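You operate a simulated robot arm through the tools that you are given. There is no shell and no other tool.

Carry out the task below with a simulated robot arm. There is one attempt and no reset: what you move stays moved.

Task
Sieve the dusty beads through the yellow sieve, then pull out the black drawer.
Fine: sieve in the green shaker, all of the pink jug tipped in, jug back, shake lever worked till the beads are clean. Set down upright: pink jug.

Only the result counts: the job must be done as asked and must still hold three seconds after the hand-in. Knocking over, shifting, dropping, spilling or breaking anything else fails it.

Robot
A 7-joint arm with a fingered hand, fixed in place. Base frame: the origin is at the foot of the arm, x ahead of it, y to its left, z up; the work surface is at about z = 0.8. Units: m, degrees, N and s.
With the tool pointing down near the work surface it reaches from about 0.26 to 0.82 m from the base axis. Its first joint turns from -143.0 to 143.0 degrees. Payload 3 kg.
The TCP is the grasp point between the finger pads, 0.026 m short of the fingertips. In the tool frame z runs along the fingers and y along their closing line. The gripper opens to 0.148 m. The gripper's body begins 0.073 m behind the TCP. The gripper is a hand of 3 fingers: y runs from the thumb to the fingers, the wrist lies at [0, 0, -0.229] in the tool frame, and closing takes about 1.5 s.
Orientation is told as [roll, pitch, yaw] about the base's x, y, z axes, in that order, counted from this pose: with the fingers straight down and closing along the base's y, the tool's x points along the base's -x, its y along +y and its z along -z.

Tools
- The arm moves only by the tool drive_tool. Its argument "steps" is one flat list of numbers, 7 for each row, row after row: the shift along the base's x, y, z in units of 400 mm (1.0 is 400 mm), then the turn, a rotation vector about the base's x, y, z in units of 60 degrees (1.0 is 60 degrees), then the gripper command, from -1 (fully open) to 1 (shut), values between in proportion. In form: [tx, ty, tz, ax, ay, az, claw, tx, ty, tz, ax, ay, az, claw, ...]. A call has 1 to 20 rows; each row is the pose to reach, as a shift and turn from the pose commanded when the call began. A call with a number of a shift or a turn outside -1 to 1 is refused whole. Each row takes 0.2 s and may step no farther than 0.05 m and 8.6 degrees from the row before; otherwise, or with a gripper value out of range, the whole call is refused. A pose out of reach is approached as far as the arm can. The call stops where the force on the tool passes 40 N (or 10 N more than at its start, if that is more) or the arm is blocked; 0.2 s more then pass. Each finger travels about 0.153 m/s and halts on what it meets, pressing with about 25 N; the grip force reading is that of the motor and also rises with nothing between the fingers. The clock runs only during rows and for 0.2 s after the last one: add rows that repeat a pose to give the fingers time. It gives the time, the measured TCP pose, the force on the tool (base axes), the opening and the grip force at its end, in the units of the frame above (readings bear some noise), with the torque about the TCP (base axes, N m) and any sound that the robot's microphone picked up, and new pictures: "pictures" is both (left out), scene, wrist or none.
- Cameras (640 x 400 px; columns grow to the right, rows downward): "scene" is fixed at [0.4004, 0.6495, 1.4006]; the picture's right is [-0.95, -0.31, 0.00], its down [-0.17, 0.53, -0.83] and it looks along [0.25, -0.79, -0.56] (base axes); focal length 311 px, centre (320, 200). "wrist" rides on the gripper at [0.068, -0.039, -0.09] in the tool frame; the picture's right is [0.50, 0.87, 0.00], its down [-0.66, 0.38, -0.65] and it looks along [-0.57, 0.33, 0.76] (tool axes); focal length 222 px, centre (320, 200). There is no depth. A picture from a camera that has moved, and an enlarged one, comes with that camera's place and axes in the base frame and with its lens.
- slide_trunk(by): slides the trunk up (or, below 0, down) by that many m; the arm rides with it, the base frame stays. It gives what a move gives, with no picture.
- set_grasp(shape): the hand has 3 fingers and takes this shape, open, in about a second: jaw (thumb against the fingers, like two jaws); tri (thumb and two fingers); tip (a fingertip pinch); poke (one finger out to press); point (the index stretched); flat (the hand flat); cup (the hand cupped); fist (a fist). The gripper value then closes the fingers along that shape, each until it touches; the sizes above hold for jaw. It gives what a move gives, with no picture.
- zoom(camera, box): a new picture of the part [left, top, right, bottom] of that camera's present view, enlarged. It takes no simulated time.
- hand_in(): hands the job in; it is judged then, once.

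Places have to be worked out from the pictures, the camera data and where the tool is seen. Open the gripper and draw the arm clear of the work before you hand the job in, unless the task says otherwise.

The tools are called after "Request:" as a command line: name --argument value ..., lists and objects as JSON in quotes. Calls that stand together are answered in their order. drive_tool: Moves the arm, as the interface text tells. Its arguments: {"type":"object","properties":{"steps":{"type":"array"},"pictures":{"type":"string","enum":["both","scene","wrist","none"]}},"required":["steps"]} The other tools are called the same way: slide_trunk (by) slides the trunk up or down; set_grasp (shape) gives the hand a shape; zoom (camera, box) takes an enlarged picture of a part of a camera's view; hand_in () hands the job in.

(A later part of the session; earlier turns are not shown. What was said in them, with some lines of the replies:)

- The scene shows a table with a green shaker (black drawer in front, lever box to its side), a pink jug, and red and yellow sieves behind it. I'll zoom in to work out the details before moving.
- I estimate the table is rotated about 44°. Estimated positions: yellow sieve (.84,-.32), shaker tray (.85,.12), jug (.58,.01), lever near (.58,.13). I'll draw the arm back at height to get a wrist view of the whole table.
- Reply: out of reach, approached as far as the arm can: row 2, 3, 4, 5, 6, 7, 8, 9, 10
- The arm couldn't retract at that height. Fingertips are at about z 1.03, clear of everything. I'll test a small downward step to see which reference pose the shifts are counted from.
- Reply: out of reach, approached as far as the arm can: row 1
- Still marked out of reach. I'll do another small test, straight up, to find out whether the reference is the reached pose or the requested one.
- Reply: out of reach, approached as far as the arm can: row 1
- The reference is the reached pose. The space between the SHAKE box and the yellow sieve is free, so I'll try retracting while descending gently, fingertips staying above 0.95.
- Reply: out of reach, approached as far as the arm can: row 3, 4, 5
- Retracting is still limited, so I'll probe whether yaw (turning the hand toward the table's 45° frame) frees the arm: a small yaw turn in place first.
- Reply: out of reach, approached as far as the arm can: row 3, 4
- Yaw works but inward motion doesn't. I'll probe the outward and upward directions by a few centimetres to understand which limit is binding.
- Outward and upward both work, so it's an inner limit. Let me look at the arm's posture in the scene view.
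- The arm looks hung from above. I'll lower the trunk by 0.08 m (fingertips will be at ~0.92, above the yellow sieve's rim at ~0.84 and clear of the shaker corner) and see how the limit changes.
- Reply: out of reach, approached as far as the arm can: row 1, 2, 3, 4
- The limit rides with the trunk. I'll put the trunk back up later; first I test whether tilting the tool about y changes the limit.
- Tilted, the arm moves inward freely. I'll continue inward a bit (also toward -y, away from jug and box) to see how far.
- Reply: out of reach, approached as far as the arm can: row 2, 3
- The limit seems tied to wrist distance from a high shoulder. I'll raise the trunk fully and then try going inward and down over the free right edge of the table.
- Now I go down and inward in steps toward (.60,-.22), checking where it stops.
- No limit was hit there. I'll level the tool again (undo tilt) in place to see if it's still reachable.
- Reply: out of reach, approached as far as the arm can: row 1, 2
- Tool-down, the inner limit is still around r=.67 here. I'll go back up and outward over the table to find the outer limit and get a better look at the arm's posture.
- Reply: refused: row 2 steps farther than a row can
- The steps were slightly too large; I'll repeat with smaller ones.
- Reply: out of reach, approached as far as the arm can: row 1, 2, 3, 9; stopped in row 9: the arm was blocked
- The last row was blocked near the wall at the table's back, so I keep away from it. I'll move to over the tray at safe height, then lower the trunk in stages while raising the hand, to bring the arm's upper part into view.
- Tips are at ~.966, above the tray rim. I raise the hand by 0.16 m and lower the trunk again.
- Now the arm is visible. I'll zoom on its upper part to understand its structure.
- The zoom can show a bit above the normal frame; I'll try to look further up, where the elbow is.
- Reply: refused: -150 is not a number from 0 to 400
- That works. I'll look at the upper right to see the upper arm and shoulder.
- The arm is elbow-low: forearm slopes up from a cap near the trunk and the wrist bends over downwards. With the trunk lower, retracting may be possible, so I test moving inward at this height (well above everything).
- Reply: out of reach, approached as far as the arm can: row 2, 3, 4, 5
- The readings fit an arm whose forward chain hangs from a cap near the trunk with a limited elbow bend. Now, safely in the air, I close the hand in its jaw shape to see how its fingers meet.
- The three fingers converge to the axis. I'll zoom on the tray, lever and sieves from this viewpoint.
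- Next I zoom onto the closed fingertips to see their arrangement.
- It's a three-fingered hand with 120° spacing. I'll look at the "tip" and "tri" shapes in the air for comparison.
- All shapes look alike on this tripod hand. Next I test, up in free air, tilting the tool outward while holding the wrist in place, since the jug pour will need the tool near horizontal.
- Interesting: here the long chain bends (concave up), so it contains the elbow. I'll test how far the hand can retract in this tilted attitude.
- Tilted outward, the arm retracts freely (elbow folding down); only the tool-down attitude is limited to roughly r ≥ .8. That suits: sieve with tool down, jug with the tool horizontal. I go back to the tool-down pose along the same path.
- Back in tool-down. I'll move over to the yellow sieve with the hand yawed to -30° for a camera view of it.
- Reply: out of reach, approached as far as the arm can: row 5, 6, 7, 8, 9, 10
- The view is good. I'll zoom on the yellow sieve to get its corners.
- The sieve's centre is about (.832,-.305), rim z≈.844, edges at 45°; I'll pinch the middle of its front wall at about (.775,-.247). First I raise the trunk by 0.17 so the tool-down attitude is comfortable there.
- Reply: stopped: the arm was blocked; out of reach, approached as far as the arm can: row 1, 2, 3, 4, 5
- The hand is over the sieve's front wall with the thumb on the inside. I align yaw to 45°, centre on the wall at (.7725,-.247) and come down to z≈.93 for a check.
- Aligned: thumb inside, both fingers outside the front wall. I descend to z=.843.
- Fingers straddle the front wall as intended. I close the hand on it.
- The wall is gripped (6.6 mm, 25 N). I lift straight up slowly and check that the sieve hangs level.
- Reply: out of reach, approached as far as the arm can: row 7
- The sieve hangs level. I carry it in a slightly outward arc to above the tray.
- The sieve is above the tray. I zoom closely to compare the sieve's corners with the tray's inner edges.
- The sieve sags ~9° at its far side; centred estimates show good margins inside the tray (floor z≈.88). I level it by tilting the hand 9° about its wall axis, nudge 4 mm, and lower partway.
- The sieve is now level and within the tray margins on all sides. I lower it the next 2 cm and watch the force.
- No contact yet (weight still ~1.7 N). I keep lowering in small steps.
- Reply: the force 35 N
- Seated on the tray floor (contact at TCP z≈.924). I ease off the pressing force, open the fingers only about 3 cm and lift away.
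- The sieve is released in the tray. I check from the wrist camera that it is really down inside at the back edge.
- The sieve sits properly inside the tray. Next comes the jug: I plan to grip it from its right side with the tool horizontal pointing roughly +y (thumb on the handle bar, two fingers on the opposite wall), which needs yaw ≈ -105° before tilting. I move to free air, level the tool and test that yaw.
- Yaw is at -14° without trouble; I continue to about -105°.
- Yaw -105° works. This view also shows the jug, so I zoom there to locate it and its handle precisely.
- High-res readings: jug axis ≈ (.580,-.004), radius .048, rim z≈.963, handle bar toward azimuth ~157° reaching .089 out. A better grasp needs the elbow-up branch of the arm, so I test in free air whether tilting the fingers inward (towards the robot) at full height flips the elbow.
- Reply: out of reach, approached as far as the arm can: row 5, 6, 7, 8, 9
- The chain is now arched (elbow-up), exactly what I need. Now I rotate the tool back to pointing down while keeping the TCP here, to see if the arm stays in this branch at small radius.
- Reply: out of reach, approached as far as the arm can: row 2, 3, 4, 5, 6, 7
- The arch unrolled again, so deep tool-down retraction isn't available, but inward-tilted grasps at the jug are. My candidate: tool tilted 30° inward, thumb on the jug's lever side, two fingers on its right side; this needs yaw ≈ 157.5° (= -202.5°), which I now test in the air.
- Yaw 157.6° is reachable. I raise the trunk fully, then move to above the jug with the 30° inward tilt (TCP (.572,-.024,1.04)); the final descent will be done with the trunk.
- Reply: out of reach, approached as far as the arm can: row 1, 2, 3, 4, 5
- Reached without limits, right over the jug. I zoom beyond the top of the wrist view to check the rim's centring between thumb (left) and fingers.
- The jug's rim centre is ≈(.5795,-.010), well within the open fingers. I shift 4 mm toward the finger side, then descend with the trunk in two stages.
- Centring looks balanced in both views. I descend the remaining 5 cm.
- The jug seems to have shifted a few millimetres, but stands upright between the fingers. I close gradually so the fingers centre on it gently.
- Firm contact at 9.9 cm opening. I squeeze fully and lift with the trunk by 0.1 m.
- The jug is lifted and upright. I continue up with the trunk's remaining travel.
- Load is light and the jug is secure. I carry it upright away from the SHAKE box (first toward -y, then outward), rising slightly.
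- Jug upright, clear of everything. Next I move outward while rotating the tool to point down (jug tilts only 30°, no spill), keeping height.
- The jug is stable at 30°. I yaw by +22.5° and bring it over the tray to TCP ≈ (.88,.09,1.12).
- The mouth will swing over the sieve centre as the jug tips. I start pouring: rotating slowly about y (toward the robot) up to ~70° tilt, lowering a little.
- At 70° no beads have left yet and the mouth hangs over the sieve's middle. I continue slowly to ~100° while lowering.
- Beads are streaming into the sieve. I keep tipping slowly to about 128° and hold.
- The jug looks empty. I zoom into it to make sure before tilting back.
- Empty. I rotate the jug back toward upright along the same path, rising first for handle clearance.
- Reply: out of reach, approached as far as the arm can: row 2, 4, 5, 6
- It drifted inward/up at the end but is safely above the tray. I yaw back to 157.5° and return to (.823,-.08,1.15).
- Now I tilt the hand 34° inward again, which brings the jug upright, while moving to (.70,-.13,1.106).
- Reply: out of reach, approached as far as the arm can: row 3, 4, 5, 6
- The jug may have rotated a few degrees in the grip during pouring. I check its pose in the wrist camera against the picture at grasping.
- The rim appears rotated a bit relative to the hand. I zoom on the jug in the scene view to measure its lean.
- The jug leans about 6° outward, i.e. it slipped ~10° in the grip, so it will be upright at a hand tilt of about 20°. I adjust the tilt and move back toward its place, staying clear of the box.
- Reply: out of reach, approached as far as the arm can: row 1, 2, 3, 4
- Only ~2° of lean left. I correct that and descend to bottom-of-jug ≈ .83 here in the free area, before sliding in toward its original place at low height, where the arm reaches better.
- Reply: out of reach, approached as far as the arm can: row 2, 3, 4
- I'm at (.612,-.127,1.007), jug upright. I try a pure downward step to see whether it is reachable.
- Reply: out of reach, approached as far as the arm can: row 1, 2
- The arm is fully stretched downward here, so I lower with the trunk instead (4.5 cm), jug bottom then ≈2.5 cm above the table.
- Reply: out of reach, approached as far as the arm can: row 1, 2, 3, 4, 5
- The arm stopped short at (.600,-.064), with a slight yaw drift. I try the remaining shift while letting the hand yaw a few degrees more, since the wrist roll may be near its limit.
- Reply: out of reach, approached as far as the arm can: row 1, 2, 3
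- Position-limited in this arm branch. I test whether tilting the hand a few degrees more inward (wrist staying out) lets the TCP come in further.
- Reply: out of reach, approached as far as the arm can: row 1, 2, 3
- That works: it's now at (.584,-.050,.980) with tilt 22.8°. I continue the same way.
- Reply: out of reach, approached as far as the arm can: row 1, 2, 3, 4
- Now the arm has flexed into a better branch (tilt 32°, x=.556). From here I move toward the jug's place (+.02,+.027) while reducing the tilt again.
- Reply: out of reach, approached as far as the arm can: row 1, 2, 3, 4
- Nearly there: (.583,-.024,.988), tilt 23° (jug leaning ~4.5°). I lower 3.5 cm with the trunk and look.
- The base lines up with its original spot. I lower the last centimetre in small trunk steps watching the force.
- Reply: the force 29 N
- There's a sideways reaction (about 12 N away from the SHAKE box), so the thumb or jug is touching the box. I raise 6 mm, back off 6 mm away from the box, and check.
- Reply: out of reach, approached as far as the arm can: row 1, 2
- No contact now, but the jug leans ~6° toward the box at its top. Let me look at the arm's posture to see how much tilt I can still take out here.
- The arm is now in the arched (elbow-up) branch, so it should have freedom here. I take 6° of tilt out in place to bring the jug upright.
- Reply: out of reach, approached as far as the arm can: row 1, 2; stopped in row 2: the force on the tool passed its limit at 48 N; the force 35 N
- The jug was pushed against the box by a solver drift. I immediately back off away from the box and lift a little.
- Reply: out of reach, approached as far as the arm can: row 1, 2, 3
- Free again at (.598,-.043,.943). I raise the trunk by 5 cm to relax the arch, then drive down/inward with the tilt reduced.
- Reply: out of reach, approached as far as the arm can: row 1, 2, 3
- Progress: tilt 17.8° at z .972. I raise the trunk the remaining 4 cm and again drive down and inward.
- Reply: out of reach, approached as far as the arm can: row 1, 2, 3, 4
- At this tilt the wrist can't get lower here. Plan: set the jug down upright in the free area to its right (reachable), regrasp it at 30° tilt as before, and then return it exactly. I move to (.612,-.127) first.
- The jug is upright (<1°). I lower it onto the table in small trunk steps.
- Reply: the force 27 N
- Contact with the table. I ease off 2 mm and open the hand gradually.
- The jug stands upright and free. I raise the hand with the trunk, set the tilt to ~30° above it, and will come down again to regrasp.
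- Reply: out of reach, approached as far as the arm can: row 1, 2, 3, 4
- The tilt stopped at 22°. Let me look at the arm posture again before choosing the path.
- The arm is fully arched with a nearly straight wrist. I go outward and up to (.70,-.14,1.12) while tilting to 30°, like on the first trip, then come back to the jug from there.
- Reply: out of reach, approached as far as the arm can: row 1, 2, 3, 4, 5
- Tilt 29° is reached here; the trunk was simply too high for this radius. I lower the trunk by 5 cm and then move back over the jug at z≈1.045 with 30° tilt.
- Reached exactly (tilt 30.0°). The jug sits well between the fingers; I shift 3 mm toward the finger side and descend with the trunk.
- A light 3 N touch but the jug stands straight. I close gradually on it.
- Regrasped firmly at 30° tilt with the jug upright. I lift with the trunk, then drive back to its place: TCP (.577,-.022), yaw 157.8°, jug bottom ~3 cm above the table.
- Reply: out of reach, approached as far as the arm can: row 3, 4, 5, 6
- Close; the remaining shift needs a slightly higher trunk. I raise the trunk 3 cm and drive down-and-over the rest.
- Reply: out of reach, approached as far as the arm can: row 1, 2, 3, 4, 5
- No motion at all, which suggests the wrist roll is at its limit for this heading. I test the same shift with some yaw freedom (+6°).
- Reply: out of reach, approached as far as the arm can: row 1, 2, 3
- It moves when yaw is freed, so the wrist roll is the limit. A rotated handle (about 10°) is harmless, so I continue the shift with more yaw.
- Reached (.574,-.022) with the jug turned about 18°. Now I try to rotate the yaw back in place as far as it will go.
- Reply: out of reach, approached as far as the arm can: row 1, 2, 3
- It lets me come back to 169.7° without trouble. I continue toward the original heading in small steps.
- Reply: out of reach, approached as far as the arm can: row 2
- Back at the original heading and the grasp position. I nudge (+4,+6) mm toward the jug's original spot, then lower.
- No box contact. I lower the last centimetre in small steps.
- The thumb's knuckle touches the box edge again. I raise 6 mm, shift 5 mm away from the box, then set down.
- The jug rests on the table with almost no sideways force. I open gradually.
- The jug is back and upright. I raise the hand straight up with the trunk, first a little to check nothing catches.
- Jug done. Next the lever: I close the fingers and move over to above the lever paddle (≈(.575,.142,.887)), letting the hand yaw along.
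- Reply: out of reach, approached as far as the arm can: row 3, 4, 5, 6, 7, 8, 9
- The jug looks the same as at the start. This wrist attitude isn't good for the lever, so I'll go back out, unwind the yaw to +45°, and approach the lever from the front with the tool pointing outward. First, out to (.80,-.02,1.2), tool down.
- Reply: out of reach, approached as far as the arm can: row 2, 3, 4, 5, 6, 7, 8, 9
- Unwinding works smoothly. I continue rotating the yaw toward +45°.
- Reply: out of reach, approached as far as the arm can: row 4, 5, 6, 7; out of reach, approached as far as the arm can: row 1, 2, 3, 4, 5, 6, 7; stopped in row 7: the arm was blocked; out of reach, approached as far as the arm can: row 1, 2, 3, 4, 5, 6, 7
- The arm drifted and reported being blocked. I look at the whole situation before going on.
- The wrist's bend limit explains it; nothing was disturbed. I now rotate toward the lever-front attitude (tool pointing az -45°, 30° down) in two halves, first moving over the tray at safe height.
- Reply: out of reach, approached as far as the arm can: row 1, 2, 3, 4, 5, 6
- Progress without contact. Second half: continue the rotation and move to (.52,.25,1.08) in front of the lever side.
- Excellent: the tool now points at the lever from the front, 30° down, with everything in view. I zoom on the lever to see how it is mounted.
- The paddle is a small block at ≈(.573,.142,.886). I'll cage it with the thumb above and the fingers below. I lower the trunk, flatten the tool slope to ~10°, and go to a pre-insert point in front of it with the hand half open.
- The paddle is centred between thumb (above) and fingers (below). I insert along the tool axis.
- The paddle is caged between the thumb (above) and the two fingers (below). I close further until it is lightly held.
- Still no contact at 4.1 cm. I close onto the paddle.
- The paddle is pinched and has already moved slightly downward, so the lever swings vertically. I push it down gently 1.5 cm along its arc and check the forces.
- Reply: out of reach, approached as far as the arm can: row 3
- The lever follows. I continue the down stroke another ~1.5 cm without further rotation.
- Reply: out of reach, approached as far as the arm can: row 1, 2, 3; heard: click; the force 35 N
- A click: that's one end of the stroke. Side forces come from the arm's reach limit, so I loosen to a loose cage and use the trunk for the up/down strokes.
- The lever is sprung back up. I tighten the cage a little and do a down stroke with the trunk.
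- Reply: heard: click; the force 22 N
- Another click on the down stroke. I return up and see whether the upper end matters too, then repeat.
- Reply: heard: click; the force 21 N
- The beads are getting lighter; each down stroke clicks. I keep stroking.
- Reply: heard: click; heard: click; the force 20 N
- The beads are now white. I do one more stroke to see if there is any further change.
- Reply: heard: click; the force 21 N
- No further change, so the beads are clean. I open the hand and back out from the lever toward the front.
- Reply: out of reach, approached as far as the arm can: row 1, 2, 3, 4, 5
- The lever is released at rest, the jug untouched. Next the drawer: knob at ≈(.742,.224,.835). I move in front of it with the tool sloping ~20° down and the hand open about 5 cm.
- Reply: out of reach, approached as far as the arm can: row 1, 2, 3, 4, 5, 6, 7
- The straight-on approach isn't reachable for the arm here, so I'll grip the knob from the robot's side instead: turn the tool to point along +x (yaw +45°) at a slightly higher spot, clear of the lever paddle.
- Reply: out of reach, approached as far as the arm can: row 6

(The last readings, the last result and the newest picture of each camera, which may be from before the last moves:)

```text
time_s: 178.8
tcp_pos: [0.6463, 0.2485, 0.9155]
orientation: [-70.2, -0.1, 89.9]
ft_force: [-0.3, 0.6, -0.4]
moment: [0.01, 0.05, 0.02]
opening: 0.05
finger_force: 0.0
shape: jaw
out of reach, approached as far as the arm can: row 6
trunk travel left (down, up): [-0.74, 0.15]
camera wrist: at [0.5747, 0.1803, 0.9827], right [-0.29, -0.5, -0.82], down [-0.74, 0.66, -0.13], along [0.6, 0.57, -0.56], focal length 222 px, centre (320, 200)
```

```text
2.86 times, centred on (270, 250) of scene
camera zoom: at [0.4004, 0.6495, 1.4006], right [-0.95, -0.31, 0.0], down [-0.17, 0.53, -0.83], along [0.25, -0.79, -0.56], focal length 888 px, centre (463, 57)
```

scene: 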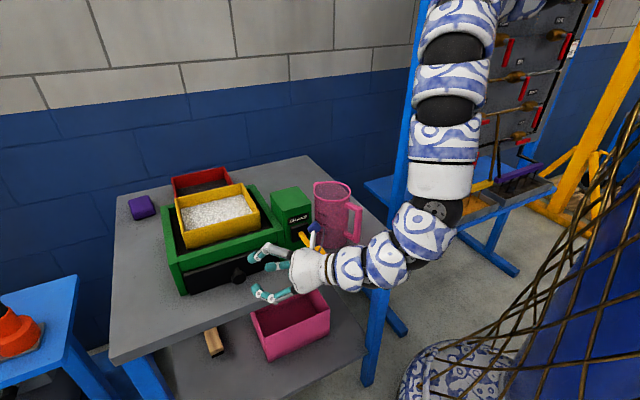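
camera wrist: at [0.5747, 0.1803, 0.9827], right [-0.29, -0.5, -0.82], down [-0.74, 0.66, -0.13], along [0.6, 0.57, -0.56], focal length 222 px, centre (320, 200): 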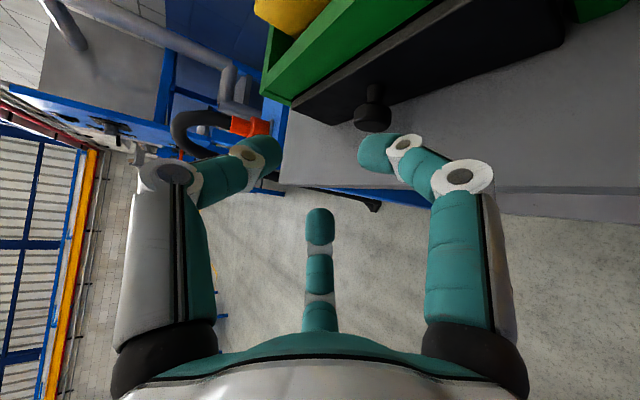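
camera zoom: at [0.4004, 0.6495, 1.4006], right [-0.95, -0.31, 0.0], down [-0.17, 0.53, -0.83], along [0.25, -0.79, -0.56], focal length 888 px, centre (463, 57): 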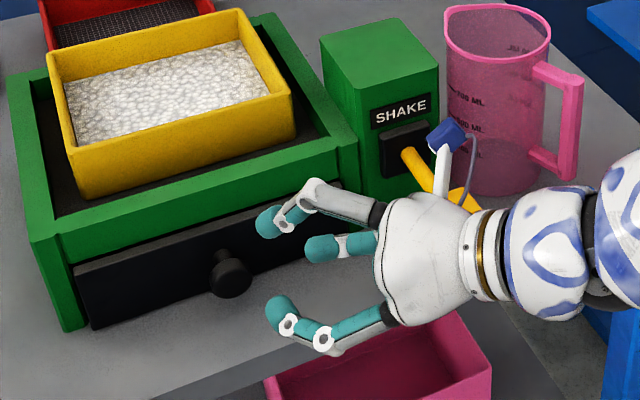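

The tool now points at the knob from the side; triangulation gives the knob head at (.747,.220,.831). I move to the pre-grasp point 5 cm before it along the tool axis.

Request:
drive_tool --steps '[0.02, -0.03, -0.04, 0, 0, 0, 0.324, 0.045, -0.0713, -0.085, 0, 0, 0, 0.324, 0.09, -0.0713, -0.125, 0, 0, 0, 0.324, 0.1343, -0.0713, -0.1588, 0, 0, 0, 0.324, 0.1343, -0.0713, -0.1588, 0, 0, 0, 0.324]' --pictures "both"

Request:
zoom --camera "scene" --box '[180, 200, 340, 320]'

```text
time_s: 180.0
tcp_pos: [0.6999, 0.219, 0.8508]
orientation: [-70.1, 0.0, 90.0]
ft_force: [-0.1, 0.3, -0.4]
moment: [-0.02, 0.01, 0.02]
opening: 0.05
finger_force: 0.2
shape: jaw
trunk travel left (down, up): [-0.74, 0.15]
camera wrist: at [0.628, 0.1518, 0.9192], right [-0.29, -0.5, -0.82], down [-0.74, 0.66, -0.13], along [0.6, 0.57, -0.56], focal length 222 px, centre (320, 200)
```

scene: 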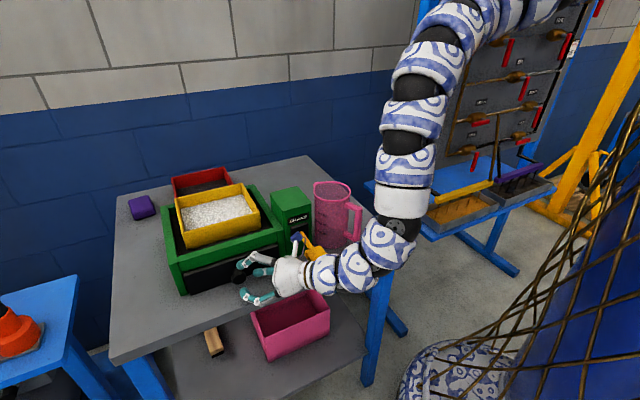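
wrist: 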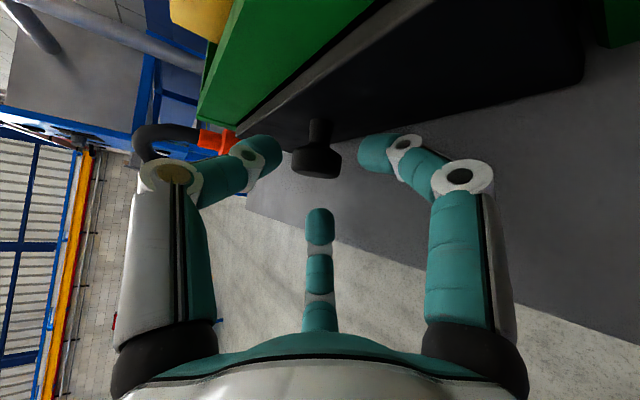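

```text
3.33 times, centred on (260, 260) of scene
camera zoom: at [0.4004, 0.6495, 1.4006], right [-0.95, -0.31, 0.0], down [-0.17, 0.53, -0.83], along [0.25, -0.79, -0.56], focal length 1037 px, centre (520, 0)
```

zoom: 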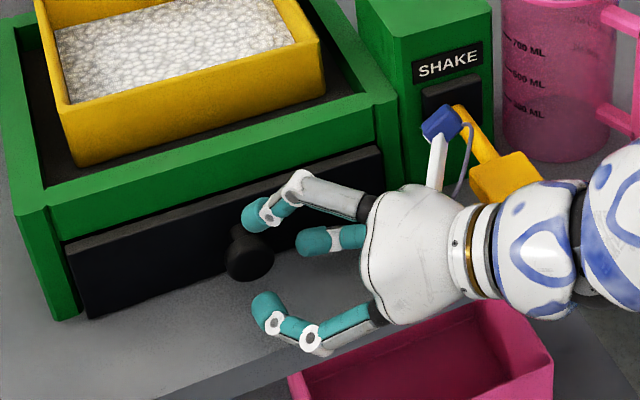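

Well aligned with the knob. To keep the wrist farther from the lever paddle I yaw -10°, then insert along the tool axis onto the knob.

Request:
drive_tool --steps '[0, 0.01, 0, 0, 0, -0.0833, 0.324, 0.002, 0.022, 0, 0, 0, -0.1667, 0.324, 0.002, 0.022, 0, 0, 0, -0.1667, 0.324]' --pictures "none"

Request:
drive_tool --steps '[0.04, -0.007, -0.015, 0, 0, 0, 0.324, 0.08, -0.014, -0.029, 0, 0, 0, 0.324, 0.112, -0.0197, -0.041, 0, 0, 0, 0.324, 0.112, -0.0197, -0.041, 0, 0, 0, 0.324]' --pictures "both"

Request:
zoom --camera "scene" --box '[180, 200, 340, 320]'

```text
time_s: 180.8
tcp_pos: [0.7017, 0.2288, 0.8509]
orientation: [-70.0, -0.1, 80.0]
ft_force: [0.2, 0.2, 0.1]
moment: [-0.03, 0.01, 0.01]
opening: 0.0501
finger_force: 0.1
shape: jaw
trunk travel left (down, up): [-0.74, 0.15]
```

```text
time_s: 181.8
tcp_pos: [0.7472, 0.2202, 0.8347]
orientation: [-70.1, -0.1, 80.0]
ft_force: [-0.3, 0.4, -0.7]
moment: [0.01, 0.02, 0.02]
opening: 0.0501
finger_force: 0.1
shape: jaw
trunk travel left (down, up): [-0.74, 0.15]
camera wrist: at [0.6632, 0.1662, 0.9032], right [-0.38, -0.44, -0.82], down [-0.62, 0.77, -0.13], along [0.69, 0.45, -0.56], focal length 222 px, centre (320, 200)
```

scene: 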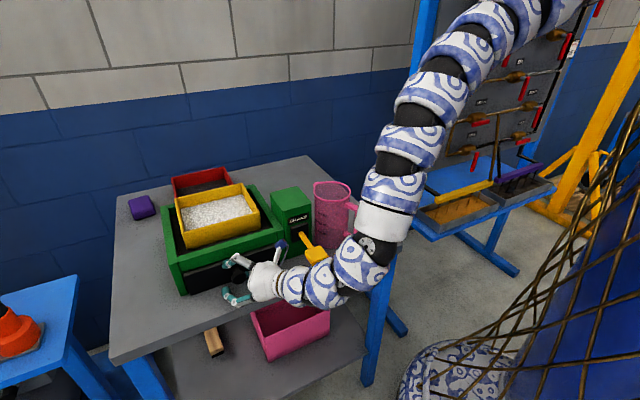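
wrist: 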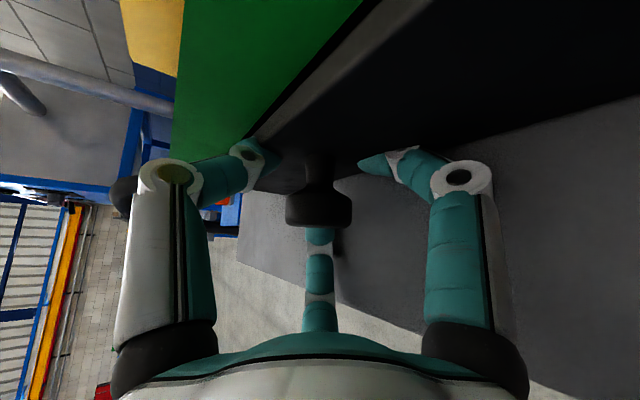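

```text
3.33 times, centred on (260, 260) of scene
camera zoom: at [0.4004, 0.6495, 1.4006], right [-0.95, -0.31, 0.0], down [-0.17, 0.53, -0.83], along [0.25, -0.79, -0.56], focal length 1037 px, centre (520, 0)
```

zoom: 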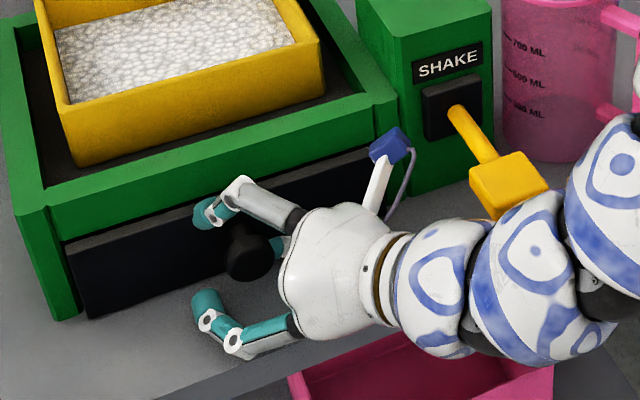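

The knob head is between thumb and fingers. I close the hand on it.

Request:
drive_tool --steps '[0, 0, 0, 0, 0, 0, 0.5, 0, 0, 0, 0, 0, 0, 0.75, 0, 0, 0, 0, 0, 0, 1, 0, 0, 0, 0, 0, 0, 1, 0, 0, 0, 0, 0, 0, 1]' --pictures "wrist"

Request:
zoom --camera "scene" --box '[180, 200, 340, 320]'

```text
time_s: 183.0
tcp_pos: [0.7445, 0.2203, 0.8337]
orientation: [-70.1, -0.1, 80.0]
ft_force: [8.1, 5.3, -1.5]
moment: [-0.05, 0.07, 0.08]
opening: 0.0016
finger_force: 24.7
shape: jaw
trunk travel left (down, up): [-0.74, 0.15]
camera wrist: at [0.6635, 0.1667, 0.9028], right [-0.38, -0.44, -0.81], down [-0.62, 0.77, -0.13], along [0.69, 0.45, -0.56], focal length 222 px, centre (320, 200)
```

wrist: 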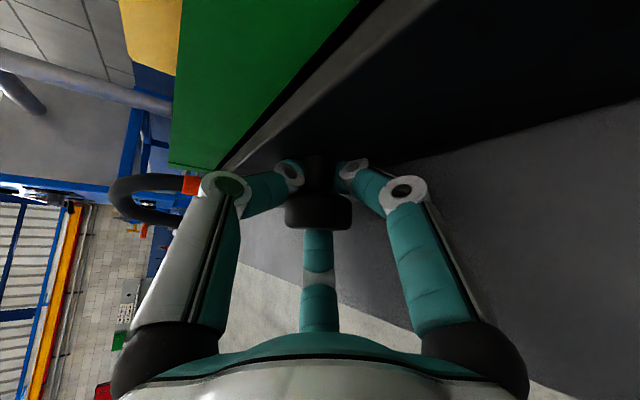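

```text
3.33 times, centred on (260, 260) of scene
camera zoom: at [0.4004, 0.6495, 1.4006], right [-0.95, -0.31, 0.0], down [-0.17, 0.53, -0.83], along [0.25, -0.79, -0.56], focal length 1037 px, centre (520, 0)
```

zoom: 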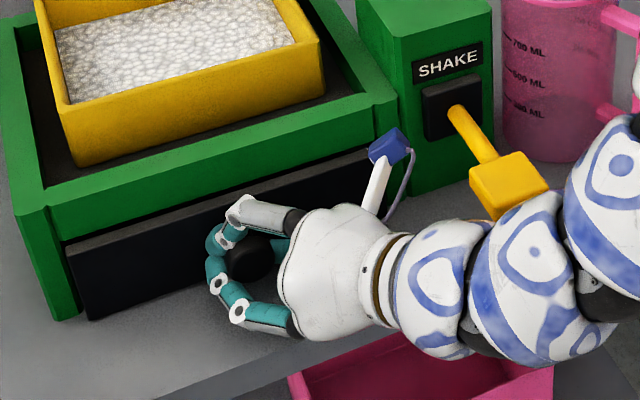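

The fingers closed around the stem behind the knob head, which hooks it well. I pull gently along the drawer direction (-.707,+.707) and check.

Request:
drive_tool --steps '[-0.02, 0.02, 0, 0, 0, 0, 1, -0.04, 0.04, 0, 0, 0, 0, 1, -0.06, 0.06, 0, 0, 0, 0, 1, -0.08, 0.08, 0, 0, 0, 0, 1]' --pictures "both"

Request:
zoom --camera "scene" --box '[160, 180, 340, 320]'

```text
time_s: 184.0
tcp_pos: [0.7143, 0.2533, 0.834]
orientation: [-70.1, 0.1, 80.0]
ft_force: [8.3, 8.3, 1.7]
moment: [0.01, 0.04, 0.07]
opening: 0.0018
finger_force: 24.8
shape: jaw
trunk travel left (down, up): [-0.74, 0.15]
camera wrist: at [0.6313, 0.1989, 0.9026], right [-0.38, -0.44, -0.81], down [-0.62, 0.77, -0.13], along [0.69, 0.45, -0.57], focal length 222 px, centre (320, 200)
```

scene: 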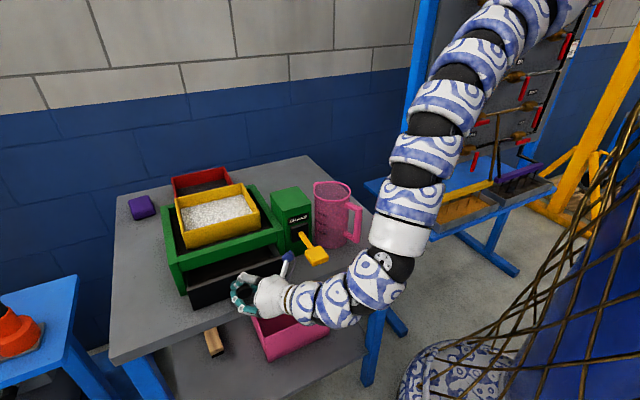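
wrist: 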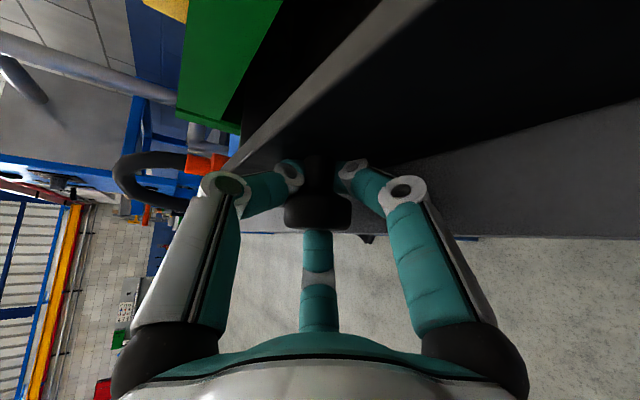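

```text
2.86 times, centred on (250, 250) of scene
camera zoom: at [0.4004, 0.6495, 1.4006], right [-0.95, -0.31, 0.0], down [-0.17, 0.53, -0.83], along [0.25, -0.79, -0.56], focal length 888 px, centre (520, 57)
```

zoom: 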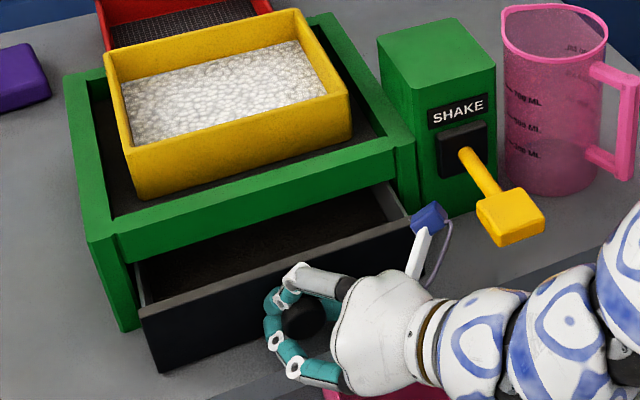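

The drawer slides open smoothly and the shaker stays put. I continue pulling another ~8 cm.

Request:
drive_tool --steps '[-0.025, 0.025, 0, 0, 0, 0, 1, -0.05, 0.05, 0, 0, 0, 0, 1, -0.075, 0.075, 0, 0, 0, 0, 1, -0.1, 0.1, 0, 0, 0, 0, 1, -0.125, 0.125, 0, 0, 0, 0, 1, -0.145, 0.145, 0, 0, 0, 0, 1]' --pictures "both"

Request:
zoom --camera "scene" --box '[140, 180, 340, 330]'

```text
time_s: 185.4
tcp_pos: [0.6555, 0.3104, 0.8344]
orientation: [-70.0, -0.1, 80.0]
ft_force: [9.2, 9.1, -4.2]
moment: [0.0, 0.06, 0.09]
opening: 0.0016
finger_force: 24.7
shape: jaw
trunk travel left (down, up): [-0.74, 0.15]
camera wrist: at [0.5732, 0.257, 0.903], right [-0.38, -0.44, -0.81], down [-0.62, 0.78, -0.13], along [0.69, 0.45, -0.56], focal length 222 px, centre (320, 200)
```

scene: 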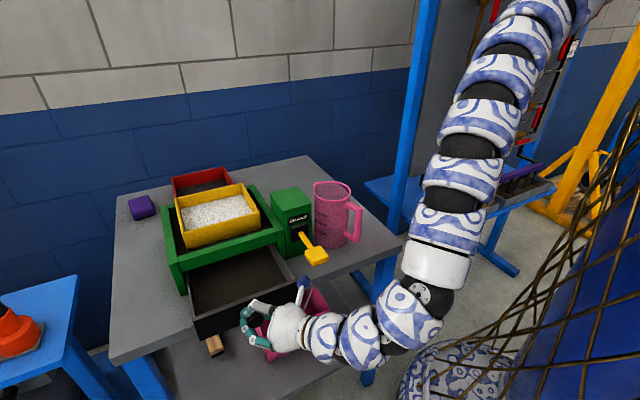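
wrist: 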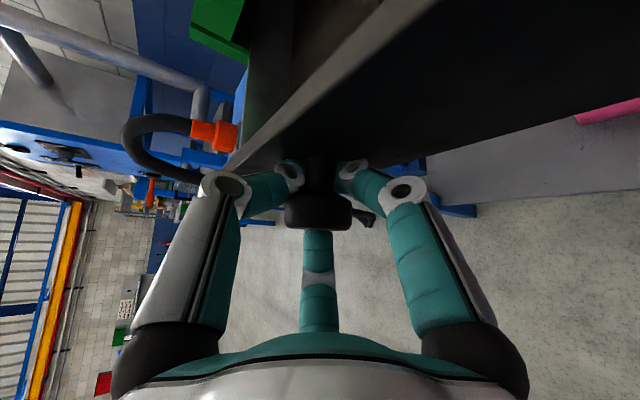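

```text
2.67 times, centred on (240, 255) of scene
camera zoom: at [0.4004, 0.6495, 1.4006], right [-0.95, -0.31, 0.0], down [-0.17, 0.53, -0.83], along [0.25, -0.79, -0.56], focal length 829 px, centre (533, 53)
```

zoom: 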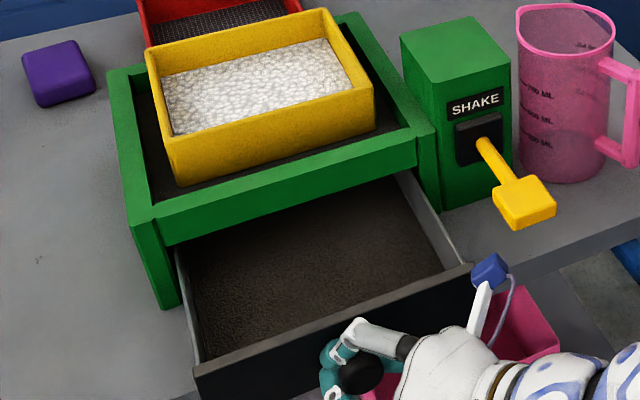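

Pulled out about 13 cm so far. I continue in small steps to feel for the end stop.

Request:
drive_tool --steps '[-0.018, 0.018, 0, 0, 0, 0, 1, -0.036, 0.036, 0, 0, 0, 0, 1]' --pictures "none"

Request:
drive_tool --steps '[-0.018, 0.018, 0, 0, 0, 0, 1, -0.036, 0.036, 0, 0, 0, 0, 1]' --pictures "scene"

Request:
zoom --camera "scene" --box '[140, 180, 340, 330]'

```text
time_s: 186.0
tcp_pos: [0.6426, 0.3258, 0.8354]
orientation: [-70.1, 0.0, 79.9]
ft_force: [11.8, 8.4, -1.5]
moment: [-0.01, 0.01, 0.09]
opening: 0.0014
finger_force: 25.0
shape: jaw
trunk travel left (down, up): [-0.74, 0.15]
```

```text
time_s: 186.6
tcp_pos: [0.6272, 0.3386, 0.8346]
orientation: [-70.1, -0.1, 80.1]
ft_force: [11.2, 11.4, -1.0]
moment: [0.0, 0.01, 0.13]
opening: 0.0014
finger_force: 24.7
shape: jaw
trunk travel left (down, up): [-0.74, 0.15]
```

scene: 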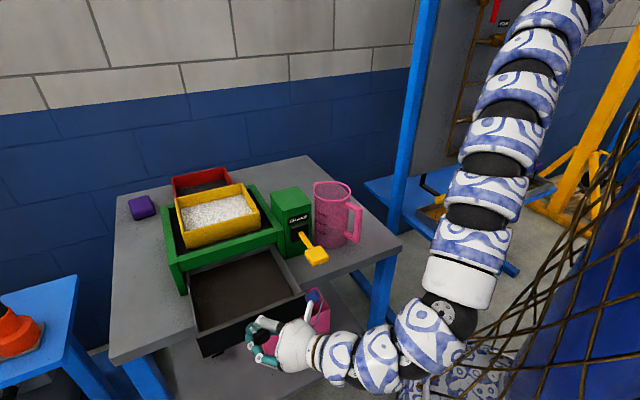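

```text
2.67 times, centred on (240, 255) of scene
camera zoom: at [0.4004, 0.6495, 1.4006], right [-0.95, -0.31, 0.0], down [-0.17, 0.53, -0.83], along [0.25, -0.79, -0.56], focal length 829 px, centre (533, 53)
```

zoom: 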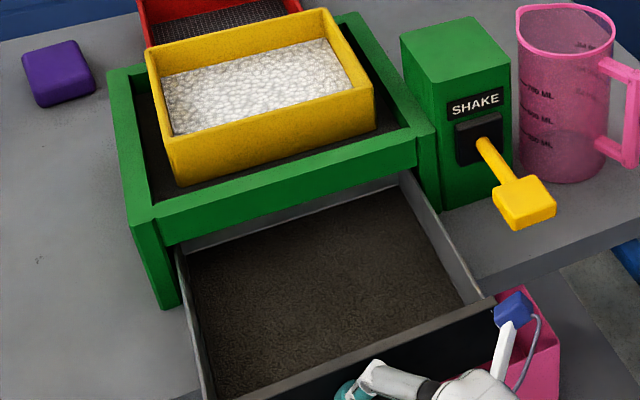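

The drawer is now about 17 cm out with its back wall just at the opening, so I stop there. I open the hand and back off along the tool axis.

Request:
drive_tool --steps '[0, 0, 0, 0, 0, 0, 0.6, 0, 0, 0, 0, 0, 0, 0.3, 0, 0, 0, 0, 0, 0, 0.2, 0, 0, 0, 0, 0, 0, 0.2]' --pictures "none"

Request:
drive_tool --steps '[-0.04, 0.007, 0.015, 0, 0, 0, 0.2, -0.08, 0.014, 0.03, 0, 0, 0, 0.2, -0.12, 0.021, 0.045, 0, 0, 0, 0.2, -0.16, 0.028, 0.06, 0, 0, 0, 0.2, -0.21, 0.037, 0.078, 0, 0, 0, 0.2, -0.26, 0.045, 0.1, 0, 0, 0, 0.2]' --pictures "both"

Request:
zoom --camera "scene" --box '[120, 160, 400, 340]'

```text
time_s: 187.6
tcp_pos: [0.6265, 0.3383, 0.8335]
orientation: [-70.0, -0.1, 80.0]
ft_force: [-0.7, 0.2, 0.1]
moment: [0.04, 0.02, -0.04]
opening: 0.0586
finger_force: 0.0
shape: jaw
trunk travel left (down, up): [-0.74, 0.15]
```

```text
time_s: 189.0
tcp_pos: [0.5228, 0.3582, 0.876]
orientation: [-70.2, -0.1, 79.8]
ft_force: [0.7, -0.2, 0.0]
moment: [0.0, 0.0, 0.01]
opening: 0.0589
finger_force: 0.1
shape: jaw
trunk travel left (down, up): [-0.74, 0.15]
camera wrist: at [0.4402, 0.3041, 0.9437], right [-0.38, -0.44, -0.82], down [-0.62, 0.78, -0.13], along [0.69, 0.45, -0.56], focal length 222 px, centre (320, 200)
```

scene: 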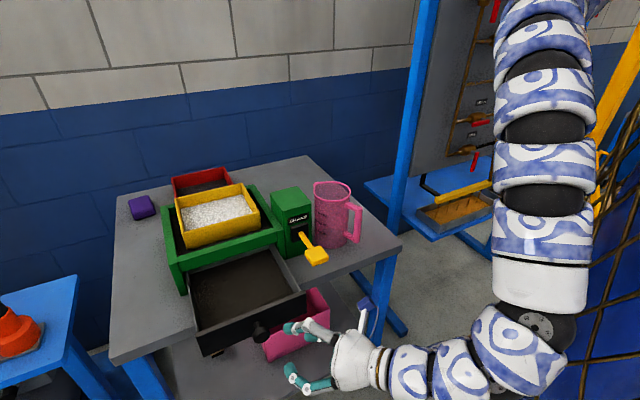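
wrist: 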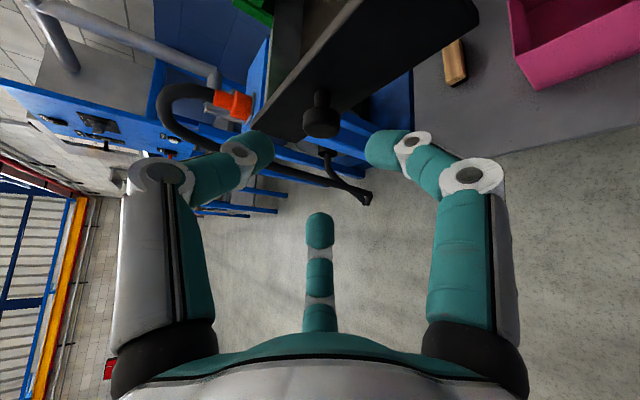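

```text
2.22 times, centred on (260, 250) of scene
camera zoom: at [0.4004, 0.6495, 1.4006], right [-0.95, -0.31, 0.0], down [-0.17, 0.53, -0.83], along [0.25, -0.79, -0.56], focal length 691 px, centre (453, 89)
```

zoom: 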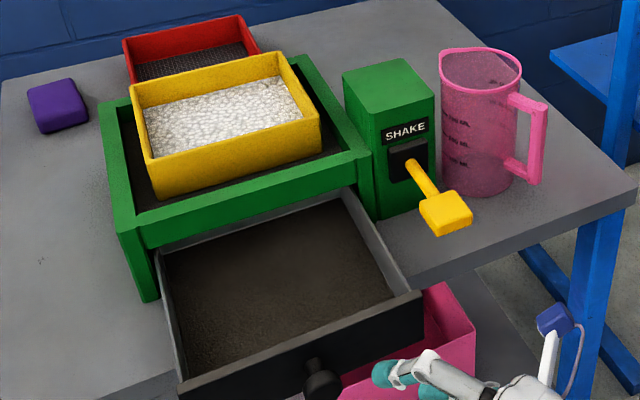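

All done: white beads in the sieve, jug upright in its place, drawer out. I open the hand fully and draw the arm further clear.

Request:
drive_tool --steps '[-0.05, 0.02, 0.05, 0, 0, 0, -0.3, -0.1, 0.04, 0.1, 0, 0, 0, -1, -0.15, 0.06, 0.17, 0, 0, 0, -1, -0.2, 0.08, 0.25, 0, 0, 0, -1, -0.2, 0.08, 0.33, 0, 0, 0, -1]' --pictures "scene"

Request:
zoom --camera "scene" --box '[120, 160, 400, 340]'

```text
time_s: 190.2
tcp_pos: [0.4428, 0.3867, 1.0078]
orientation: [-70.1, 0.0, 79.9]
ft_force: [0.1, -0.4, 0.5]
moment: [-0.02, 0.01, 0.04]
opening: 0.148
finger_force: 0.0
shape: jaw
trunk travel left (down, up): [-0.74, 0.15]
```

scene: 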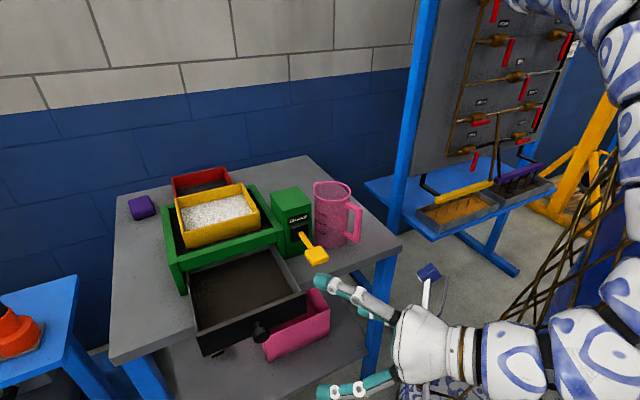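

```text
2.22 times, centred on (260, 250) of scene
camera zoom: at [0.4004, 0.6495, 1.4006], right [-0.95, -0.31, 0.0], down [-0.17, 0.53, -0.83], along [0.25, -0.79, -0.56], focal length 691 px, centre (453, 89)
```

zoom: 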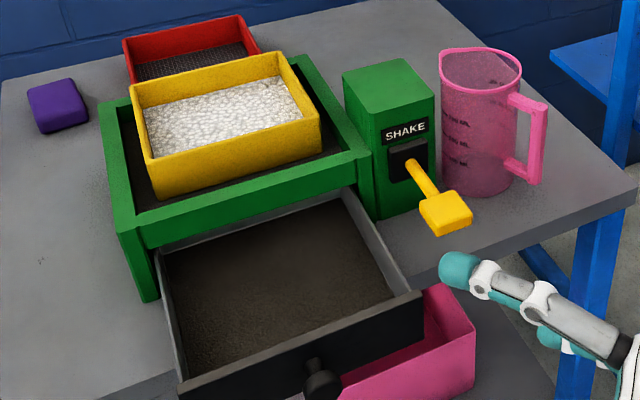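

Before handing in, I take one last close look at the jug (empty, upright) and the shaker.

Request:
zoom --camera "scene" --box '[300, 170, 370, 260]'

Request:
zoom --camera "scene" --box '[160, 160, 310, 290]'

```text
4.44 times, centred on (335, 215) of scene
camera zoom: at [0.4004, 0.6495, 1.4006], right [-0.95, -0.31, 0.0], down [-0.17, 0.53, -0.83], along [0.25, -0.79, -0.56], focal length 1382 px, centre (253, 133)
```

zoom: 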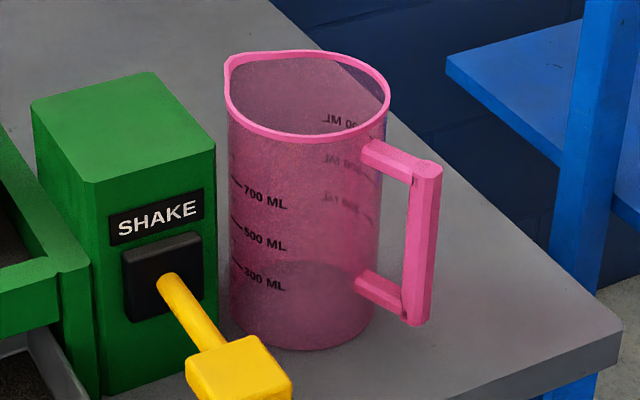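

```text
3.08 times, centred on (235, 225) of scene
camera zoom: at [0.4004, 0.6495, 1.4006], right [-0.95, -0.31, 0.0], down [-0.17, 0.53, -0.83], along [0.25, -0.79, -0.56], focal length 957 px, centre (582, 123)
```

zoom: 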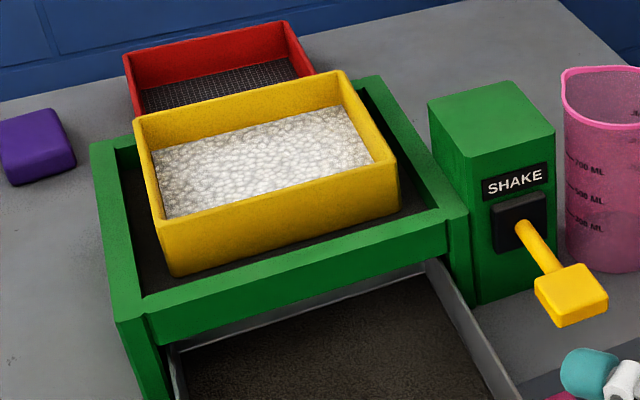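

The jug is empty and stands upright about a centimetre from where it started. The yellow sieve holds clean white beads in the shaker, and the black drawer is pulled out. The hand is open and clear, so I hand the job in.

Request:
hand_in

```text
The job is handed in.
```

The job is handed in, and everything asked for was done, judging by the final pictures:

- **Sieve:** the yellow sieve sits flat inside the green shaker.
- **Jug:** all the beads were tipped into the sieve. The jug is empty and stands upright about 1 cm from where it started.
- **Beads:** they went from dark brown to white after five lever strokes. A sixth made no further difference, and the lever sprang back to rest.
- **Drawer:** the black drawer is out about 17 cm, with its back wall just at the opening. I stopped there so it would not come out completely.

While I was returning the jug, it and the thumb pressed against the SHAKE box a few times, once hard enough to trip the 40 N force stop (48 N). The box does not appear to have moved. The red sieve and the purple block look untouched.

The hand is open and clear of the work.
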